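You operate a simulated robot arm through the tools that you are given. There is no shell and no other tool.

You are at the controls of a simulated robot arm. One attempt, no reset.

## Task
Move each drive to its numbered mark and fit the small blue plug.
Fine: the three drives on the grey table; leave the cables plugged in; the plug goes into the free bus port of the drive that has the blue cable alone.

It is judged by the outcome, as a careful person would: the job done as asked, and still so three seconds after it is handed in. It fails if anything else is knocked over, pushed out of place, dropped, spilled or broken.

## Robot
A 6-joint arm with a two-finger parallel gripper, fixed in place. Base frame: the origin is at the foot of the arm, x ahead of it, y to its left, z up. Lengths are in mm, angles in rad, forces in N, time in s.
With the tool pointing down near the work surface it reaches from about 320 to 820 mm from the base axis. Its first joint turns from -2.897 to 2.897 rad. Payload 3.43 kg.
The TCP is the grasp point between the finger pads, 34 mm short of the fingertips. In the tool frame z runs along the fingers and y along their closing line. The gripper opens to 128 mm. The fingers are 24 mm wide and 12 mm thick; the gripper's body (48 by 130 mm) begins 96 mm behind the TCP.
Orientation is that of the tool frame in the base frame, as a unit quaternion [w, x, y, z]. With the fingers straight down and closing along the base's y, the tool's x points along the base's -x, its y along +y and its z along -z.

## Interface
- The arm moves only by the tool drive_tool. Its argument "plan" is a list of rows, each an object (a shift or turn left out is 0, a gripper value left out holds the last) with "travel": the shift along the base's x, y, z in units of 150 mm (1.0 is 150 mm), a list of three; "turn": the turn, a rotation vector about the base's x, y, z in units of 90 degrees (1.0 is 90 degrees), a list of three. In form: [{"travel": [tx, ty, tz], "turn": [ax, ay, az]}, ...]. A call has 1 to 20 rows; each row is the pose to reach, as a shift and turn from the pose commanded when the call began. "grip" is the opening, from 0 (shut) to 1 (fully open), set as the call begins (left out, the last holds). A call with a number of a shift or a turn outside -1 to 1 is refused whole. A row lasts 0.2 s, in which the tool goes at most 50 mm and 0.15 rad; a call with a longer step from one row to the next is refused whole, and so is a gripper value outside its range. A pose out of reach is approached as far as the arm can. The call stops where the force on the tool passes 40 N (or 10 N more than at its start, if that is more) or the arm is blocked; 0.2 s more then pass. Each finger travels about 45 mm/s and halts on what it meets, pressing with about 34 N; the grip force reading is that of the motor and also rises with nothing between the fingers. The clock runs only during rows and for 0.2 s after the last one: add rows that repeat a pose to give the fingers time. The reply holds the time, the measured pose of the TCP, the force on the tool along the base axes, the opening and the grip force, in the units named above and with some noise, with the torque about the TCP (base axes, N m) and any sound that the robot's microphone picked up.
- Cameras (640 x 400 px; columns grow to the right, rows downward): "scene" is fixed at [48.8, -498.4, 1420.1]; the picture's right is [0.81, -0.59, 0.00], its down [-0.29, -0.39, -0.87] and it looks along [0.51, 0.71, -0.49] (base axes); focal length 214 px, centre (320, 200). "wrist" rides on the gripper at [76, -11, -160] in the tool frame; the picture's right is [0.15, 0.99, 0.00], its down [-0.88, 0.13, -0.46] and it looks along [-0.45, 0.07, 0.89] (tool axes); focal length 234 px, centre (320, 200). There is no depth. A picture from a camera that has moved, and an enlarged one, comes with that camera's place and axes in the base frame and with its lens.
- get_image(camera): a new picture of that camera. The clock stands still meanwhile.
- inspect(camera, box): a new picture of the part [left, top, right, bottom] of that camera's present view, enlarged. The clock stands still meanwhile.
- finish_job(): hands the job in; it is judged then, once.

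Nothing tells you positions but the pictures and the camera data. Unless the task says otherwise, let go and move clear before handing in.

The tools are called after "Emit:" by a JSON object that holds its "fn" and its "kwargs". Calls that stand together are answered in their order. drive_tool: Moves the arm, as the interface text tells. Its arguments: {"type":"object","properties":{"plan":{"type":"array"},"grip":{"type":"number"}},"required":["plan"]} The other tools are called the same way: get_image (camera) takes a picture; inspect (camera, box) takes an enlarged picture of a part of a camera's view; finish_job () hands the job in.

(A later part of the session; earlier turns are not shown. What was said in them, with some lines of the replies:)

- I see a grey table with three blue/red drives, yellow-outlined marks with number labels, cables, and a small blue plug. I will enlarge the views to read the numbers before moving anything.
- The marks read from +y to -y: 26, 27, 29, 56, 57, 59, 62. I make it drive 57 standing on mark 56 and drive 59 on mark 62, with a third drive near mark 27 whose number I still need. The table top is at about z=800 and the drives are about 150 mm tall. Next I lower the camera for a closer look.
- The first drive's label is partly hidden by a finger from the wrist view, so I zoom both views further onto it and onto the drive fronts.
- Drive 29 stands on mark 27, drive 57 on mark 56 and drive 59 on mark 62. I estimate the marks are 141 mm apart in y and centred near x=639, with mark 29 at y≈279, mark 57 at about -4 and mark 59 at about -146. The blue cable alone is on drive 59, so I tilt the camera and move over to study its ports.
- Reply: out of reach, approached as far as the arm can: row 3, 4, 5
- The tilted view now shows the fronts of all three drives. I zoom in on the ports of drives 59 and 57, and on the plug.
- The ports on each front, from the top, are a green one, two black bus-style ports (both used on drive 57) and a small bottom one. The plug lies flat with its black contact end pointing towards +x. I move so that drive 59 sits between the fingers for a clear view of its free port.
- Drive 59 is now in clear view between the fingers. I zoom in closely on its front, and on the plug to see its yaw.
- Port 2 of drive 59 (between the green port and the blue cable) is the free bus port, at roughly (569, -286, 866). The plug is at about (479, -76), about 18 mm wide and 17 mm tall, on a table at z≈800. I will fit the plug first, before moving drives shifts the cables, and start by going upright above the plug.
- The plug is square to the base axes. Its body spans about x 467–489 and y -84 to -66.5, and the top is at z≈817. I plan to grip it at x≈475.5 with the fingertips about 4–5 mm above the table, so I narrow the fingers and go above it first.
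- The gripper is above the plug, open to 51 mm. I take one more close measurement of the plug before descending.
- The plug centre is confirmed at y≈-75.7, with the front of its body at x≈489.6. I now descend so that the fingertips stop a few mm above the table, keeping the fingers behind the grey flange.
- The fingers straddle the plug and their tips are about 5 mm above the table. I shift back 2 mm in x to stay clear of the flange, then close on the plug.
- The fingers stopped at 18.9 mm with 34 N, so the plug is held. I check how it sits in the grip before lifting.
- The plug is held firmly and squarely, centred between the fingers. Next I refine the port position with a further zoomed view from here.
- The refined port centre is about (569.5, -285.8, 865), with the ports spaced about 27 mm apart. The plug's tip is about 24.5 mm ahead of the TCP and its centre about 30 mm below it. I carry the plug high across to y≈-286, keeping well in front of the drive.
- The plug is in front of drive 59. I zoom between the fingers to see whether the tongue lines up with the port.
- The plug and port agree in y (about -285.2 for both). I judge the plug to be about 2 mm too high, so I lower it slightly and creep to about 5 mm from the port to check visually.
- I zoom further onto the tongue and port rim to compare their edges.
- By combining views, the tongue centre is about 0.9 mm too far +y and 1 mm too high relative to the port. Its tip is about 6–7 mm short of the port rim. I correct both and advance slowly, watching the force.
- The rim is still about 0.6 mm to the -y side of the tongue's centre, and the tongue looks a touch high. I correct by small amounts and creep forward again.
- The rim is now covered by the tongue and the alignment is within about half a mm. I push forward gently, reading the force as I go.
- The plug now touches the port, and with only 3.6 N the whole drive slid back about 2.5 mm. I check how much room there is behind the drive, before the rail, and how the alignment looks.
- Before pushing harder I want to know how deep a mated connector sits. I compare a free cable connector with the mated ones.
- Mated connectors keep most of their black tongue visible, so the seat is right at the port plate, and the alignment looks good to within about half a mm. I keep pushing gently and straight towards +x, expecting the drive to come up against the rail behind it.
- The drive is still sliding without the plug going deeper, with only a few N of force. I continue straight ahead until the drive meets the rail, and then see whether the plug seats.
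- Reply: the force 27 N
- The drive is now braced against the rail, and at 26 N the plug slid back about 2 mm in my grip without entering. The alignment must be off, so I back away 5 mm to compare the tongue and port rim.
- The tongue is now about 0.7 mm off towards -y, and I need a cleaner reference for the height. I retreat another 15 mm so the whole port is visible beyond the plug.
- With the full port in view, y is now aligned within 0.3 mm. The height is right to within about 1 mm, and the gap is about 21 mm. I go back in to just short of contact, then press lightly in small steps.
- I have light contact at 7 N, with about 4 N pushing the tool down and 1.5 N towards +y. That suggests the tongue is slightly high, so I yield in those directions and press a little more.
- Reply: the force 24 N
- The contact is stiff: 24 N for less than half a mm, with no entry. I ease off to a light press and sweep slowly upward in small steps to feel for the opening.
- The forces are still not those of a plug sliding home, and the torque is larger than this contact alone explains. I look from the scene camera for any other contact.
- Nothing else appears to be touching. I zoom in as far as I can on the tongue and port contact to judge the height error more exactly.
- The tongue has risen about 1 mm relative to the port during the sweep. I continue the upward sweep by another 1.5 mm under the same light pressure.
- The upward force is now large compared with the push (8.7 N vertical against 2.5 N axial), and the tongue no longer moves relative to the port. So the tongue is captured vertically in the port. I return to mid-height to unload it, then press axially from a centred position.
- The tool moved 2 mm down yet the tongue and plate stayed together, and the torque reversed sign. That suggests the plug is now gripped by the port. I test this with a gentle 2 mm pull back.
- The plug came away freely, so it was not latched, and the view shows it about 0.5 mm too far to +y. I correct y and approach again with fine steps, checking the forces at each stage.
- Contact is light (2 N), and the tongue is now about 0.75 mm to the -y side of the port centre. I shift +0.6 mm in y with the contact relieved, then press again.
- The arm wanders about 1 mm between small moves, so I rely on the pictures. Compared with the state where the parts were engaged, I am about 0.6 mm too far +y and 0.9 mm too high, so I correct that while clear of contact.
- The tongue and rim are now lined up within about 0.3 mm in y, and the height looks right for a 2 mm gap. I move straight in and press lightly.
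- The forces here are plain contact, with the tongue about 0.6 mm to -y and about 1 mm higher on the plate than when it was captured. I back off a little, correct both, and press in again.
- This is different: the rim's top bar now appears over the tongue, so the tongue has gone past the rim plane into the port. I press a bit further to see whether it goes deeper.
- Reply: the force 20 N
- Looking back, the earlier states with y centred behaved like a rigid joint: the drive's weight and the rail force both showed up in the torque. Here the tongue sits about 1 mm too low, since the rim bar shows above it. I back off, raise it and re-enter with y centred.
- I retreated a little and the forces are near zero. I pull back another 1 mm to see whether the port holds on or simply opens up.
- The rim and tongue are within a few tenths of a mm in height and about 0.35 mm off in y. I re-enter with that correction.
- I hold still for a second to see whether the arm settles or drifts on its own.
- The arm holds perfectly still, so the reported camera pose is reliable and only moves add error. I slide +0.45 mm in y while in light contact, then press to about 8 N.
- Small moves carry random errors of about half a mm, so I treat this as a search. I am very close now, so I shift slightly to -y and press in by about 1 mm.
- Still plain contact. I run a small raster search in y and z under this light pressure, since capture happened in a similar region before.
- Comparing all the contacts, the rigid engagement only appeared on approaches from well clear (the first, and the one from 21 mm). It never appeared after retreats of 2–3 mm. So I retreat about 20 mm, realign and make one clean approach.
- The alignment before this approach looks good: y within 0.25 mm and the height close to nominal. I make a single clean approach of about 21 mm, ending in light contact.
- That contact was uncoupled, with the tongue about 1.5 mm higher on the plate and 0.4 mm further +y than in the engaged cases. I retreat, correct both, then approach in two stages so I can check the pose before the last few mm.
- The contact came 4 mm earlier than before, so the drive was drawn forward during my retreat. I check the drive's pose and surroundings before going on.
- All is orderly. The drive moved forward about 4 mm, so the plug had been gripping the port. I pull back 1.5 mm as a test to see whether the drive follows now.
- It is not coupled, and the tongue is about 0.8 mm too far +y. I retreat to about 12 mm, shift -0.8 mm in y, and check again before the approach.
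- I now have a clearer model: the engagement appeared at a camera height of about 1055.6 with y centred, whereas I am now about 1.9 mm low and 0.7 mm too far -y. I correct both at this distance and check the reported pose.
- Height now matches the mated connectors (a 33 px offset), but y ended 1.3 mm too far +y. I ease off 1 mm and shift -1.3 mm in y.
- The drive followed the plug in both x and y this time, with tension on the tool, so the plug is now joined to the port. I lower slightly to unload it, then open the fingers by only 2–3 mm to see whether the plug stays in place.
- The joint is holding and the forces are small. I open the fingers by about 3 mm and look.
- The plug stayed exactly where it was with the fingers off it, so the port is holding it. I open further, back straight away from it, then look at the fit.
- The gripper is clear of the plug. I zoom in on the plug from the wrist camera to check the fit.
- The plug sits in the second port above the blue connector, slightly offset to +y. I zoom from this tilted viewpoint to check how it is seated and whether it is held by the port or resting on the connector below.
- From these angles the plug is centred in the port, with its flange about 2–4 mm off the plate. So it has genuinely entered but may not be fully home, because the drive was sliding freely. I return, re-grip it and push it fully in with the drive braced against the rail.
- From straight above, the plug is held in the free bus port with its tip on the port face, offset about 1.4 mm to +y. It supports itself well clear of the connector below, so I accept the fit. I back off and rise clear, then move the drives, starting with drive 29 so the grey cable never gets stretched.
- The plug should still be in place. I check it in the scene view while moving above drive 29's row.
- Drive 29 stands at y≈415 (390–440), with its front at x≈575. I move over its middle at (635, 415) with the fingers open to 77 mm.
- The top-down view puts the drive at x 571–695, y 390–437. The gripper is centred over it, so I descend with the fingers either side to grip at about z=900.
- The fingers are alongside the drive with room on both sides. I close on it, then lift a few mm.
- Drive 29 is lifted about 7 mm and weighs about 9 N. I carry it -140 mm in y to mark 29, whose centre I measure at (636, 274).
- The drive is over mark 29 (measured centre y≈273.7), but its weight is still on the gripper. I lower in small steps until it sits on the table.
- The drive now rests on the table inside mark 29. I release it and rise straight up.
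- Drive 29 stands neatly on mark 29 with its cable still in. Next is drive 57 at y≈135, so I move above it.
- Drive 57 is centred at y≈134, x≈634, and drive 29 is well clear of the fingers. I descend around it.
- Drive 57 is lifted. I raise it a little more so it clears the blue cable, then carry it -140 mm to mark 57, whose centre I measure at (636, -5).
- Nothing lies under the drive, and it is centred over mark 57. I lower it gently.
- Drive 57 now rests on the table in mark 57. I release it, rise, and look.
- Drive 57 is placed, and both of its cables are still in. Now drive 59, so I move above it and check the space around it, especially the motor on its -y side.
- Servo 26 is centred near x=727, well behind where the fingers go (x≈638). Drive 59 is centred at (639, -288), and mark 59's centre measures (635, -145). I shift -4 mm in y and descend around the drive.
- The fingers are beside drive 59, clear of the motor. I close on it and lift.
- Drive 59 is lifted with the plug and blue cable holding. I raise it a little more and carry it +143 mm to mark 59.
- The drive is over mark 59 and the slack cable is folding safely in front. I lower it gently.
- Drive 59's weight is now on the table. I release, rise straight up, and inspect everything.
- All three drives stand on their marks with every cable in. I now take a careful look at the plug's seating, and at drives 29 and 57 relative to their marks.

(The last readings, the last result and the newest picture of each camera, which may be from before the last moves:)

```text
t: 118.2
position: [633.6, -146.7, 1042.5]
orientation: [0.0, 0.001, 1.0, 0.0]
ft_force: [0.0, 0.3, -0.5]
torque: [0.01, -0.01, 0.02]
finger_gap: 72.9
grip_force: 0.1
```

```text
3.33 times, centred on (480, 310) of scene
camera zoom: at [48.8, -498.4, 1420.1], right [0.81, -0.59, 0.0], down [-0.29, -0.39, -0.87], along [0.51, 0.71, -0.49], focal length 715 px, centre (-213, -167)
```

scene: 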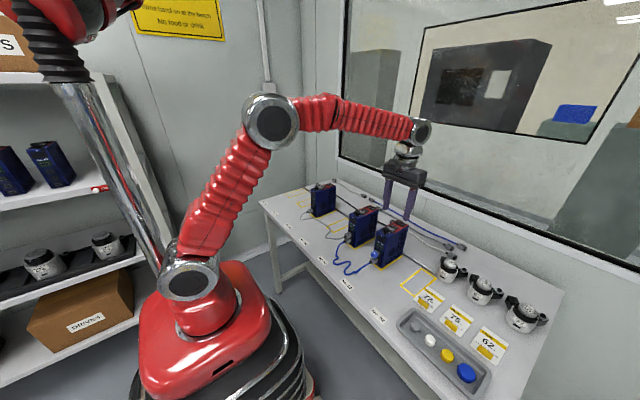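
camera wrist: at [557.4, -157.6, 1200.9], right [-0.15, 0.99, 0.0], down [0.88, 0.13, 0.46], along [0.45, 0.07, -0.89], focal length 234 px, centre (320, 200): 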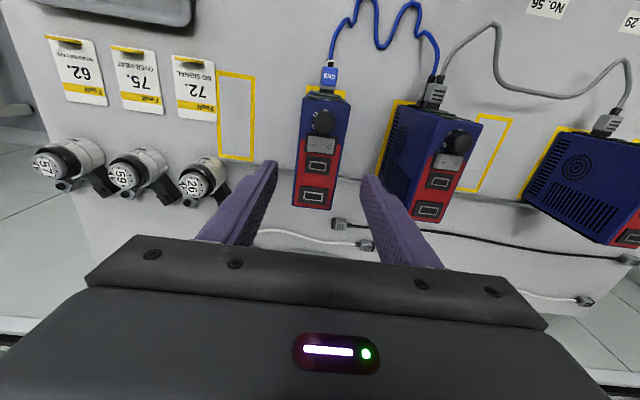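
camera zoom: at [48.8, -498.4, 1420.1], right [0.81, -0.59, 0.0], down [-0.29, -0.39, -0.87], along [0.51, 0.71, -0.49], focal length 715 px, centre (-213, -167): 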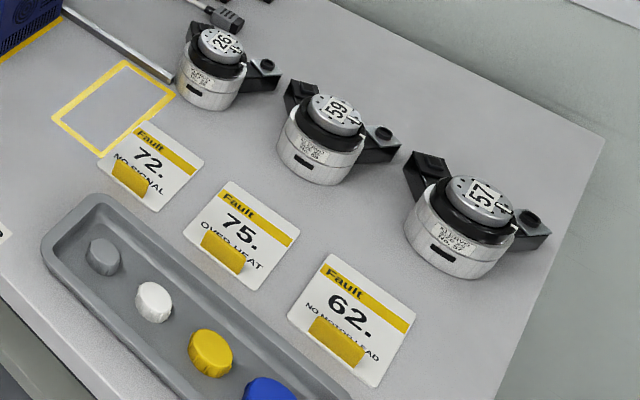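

Everything else on the table is undisturbed. To judge the plug's depth I compare a free cable connector's black tongue with the mated ones, at high zoom from above.

Emit:
{"fn": "inspect", "kwargs": {"camera": "wrist", "box": [325, 210, 385, 255]}}

Emit:
{"fn": "inspect", "kwargs": {"camera": "wrist", "box": [418, 75, 456, 108]}}

Emit:
{"fn": "inspect", "kwargs": {"camera": "wrist", "box": [312, 58, 350, 100]}}

Emit:
{"fn": "inspect", "kwargs": {"camera": "wrist", "box": [590, 110, 635, 145]}}

```text
8.89 times, centred on (355, 232) of wrist
camera zoom: at [557.4, -157.6, 1200.9], right [-0.15, 0.99, 0.0], down [0.88, 0.13, 0.46], along [0.45, 0.07, -0.89], focal length 2082 px, centre (9, -89)
```

zoom: 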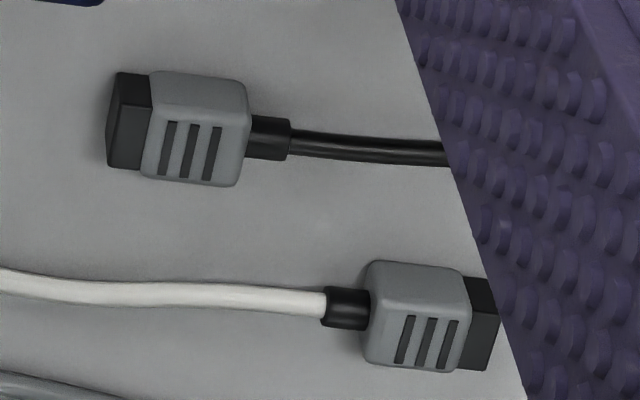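

```text
12.12 times, centred on (437, 92) of wrist
camera zoom: at [557.4, -157.6, 1200.9], right [-0.15, 0.99, 0.0], down [0.88, 0.13, 0.46], along [0.45, 0.07, -0.89], focal length 2838 px, centre (-1098, 1515)
```

zoom: 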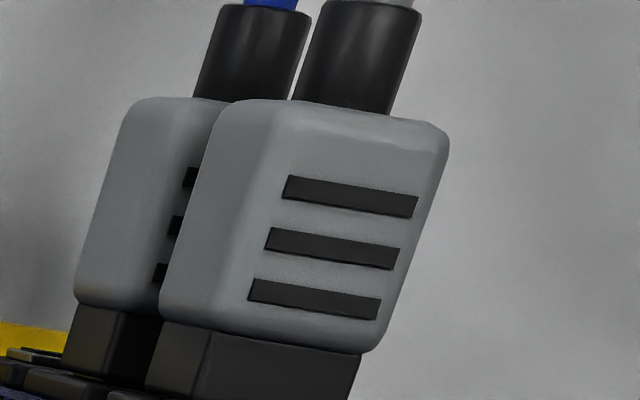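

```text
9.52 times, centred on (331, 79) of wrist
camera zoom: at [557.4, -157.6, 1200.9], right [-0.15, 0.99, 0.0], down [0.88, 0.13, 0.46], along [0.45, 0.07, -0.89], focal length 2230 px, centre (215, 1352)
```

zoom: 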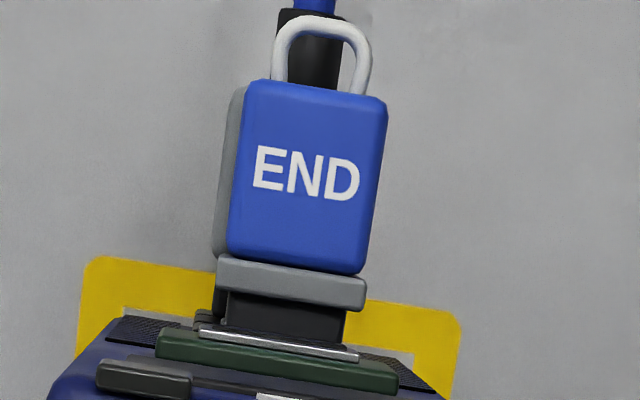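

```text
11.43 times, centred on (612, 128) of wrist
camera zoom: at [557.4, -157.6, 1200.9], right [-0.15, 0.99, 0.0], down [0.88, 0.13, 0.46], along [0.45, 0.07, -0.89], focal length 2676 px, centre (-3023, 1029)
```

zoom: 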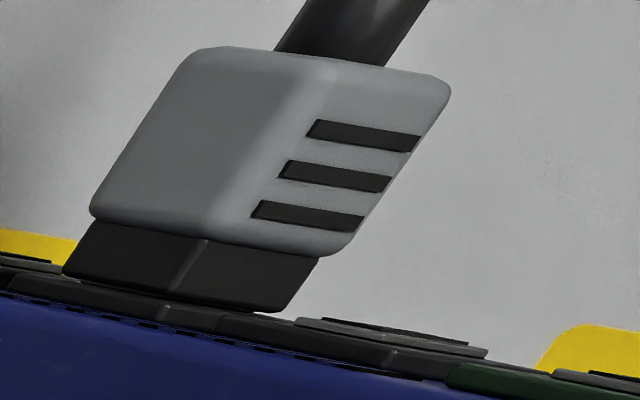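

A mated connector's black tongue looks the same length as a free one, so connectors here seat with the tongue tip against the port face, which is how the plug sits. All drives are centred on their marks within about 2 mm. I move the arm up and back, clear of everything, and make a last check.

Emit:
{"fn": "drive_tool", "kwargs": {"plan": [{"travel": [0, 0, 0.25]}, {"travel": [0, 0, 0.5]}, {"travel": [-0.2, 0, 0.7]}, {"travel": [-0.5, 0, 0.8]}, {"travel": [-0.75, 0, 0.9]}, {"travel": [-1.0, 0, 1.0]}, {"travel": [-1.0, 0, 1.0]}]}}

Emit:
{"fn": "drive_tool", "kwargs": {"plan": [{"travel": [-0.2, 0.2, 0.1]}, {"travel": [-0.4, 0.4, 0.2]}, {"travel": [-0.6, 0.6, 0.3]}, {"travel": [-0.6, 0.6, 0.3]}, {"travel": [-0.6, 0.6, 0.3]}]}}

Emit:
{"fn": "get_image", "kwargs": {"camera": "wrist"}}

Emit:
{"fn": "get_image", "kwargs": {"camera": "scene"}}

Emit:
{"fn": "inspect", "kwargs": {"camera": "scene", "box": [360, 215, 410, 275]}}

```text
t: 119.8
position: [482.0, -146.2, 1189.4]
orientation: [0.0, 0.0, 1.0, -0.001]
ft_force: [1.0, -0.4, 0.2]
torque: [-0.01, 0.0, -0.02]
finger_gap: 73.1
grip_force: 0.0
```

```text
t: 121.0
position: [393.6, -53.3, 1240.4]
orientation: [0.0, 0.001, 1.0, -0.001]
ft_force: [0.6, 0.1, 0.3]
torque: [0.01, -0.03, -0.02]
finger_gap: 73.1
grip_force: 0.0
```

```text
taken
camera wrist: at [316.7, -64.2, 1398.0], right [-0.15, 0.99, 0.0], down [0.88, 0.13, 0.46], along [0.45, 0.07, -0.89], focal length 234 px, centre (320, 200)
```

wrist: 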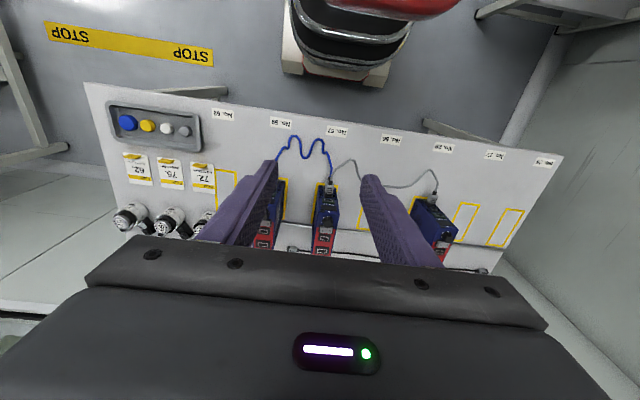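

```text
taken
```

scene: 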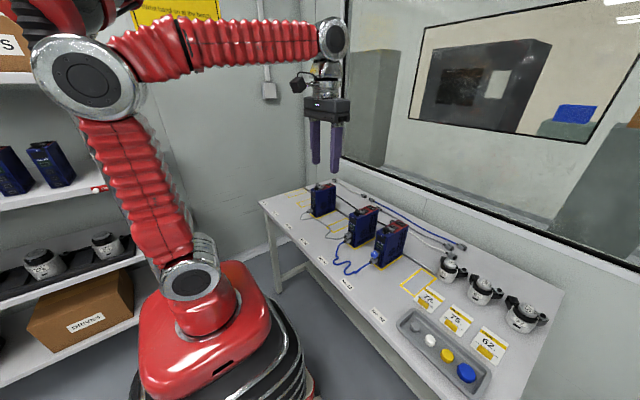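

```text
6.67 times, centred on (385, 245) of scene
camera zoom: at [48.8, -498.4, 1420.1], right [0.81, -0.59, 0.0], down [-0.29, -0.39, -0.87], along [0.51, 0.71, -0.49], focal length 1430 px, centre (-113, -100)
```

zoom: 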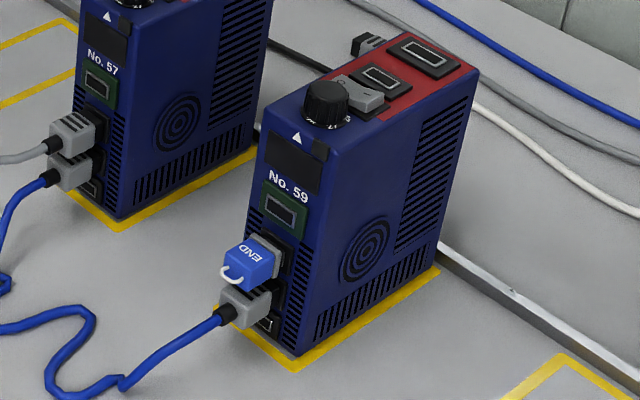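

Drives 29, 57 and 59 stand on marks 29, 57 and 59, and every cable is still plugged in. The blue END plug sits in the free bus port of drive 59. It is about 1.4 mm off-centre, but it held through the lift and carry. Nothing else moved, the arm is clear, and I hand the job in.

Emit:
{"fn": "finish_job", "kwargs": {}}

```text
The job is handed in.
```

I moved all three drives to their marks and fitted the blue END plug in drive 59, then handed the job in. The result has not come back yet.

- **Drives:** Drive 29 is on mark 29, drive 57 on mark 57 and drive 59 on mark 59, each within about 2 mm of the mark's centre.
- **Cables:** All the cables are still plugged in. The blue cable now lies in loose folds in front of drives 57 and 59.
- **Plug:** It is in the second port from the top of drive 59, the free one above the blue cable. It stayed put when I let go and while I lifted and carried the drive.
- **Plug fit, the weak point:** It sits about 1.4 mm off-centre towards +y. It took many tries to engage, and I never heard or felt a clear click. Its tip rests against the port face, as the cable connectors do. I left it rather than risk pulling it out again.
- **Rest of the table:** While I was fitting the plug, drive 59 slid back against the rail and came a few millimetres forward again before I moved it. The motors, fault cards, tray and loose cables look undisturbed.
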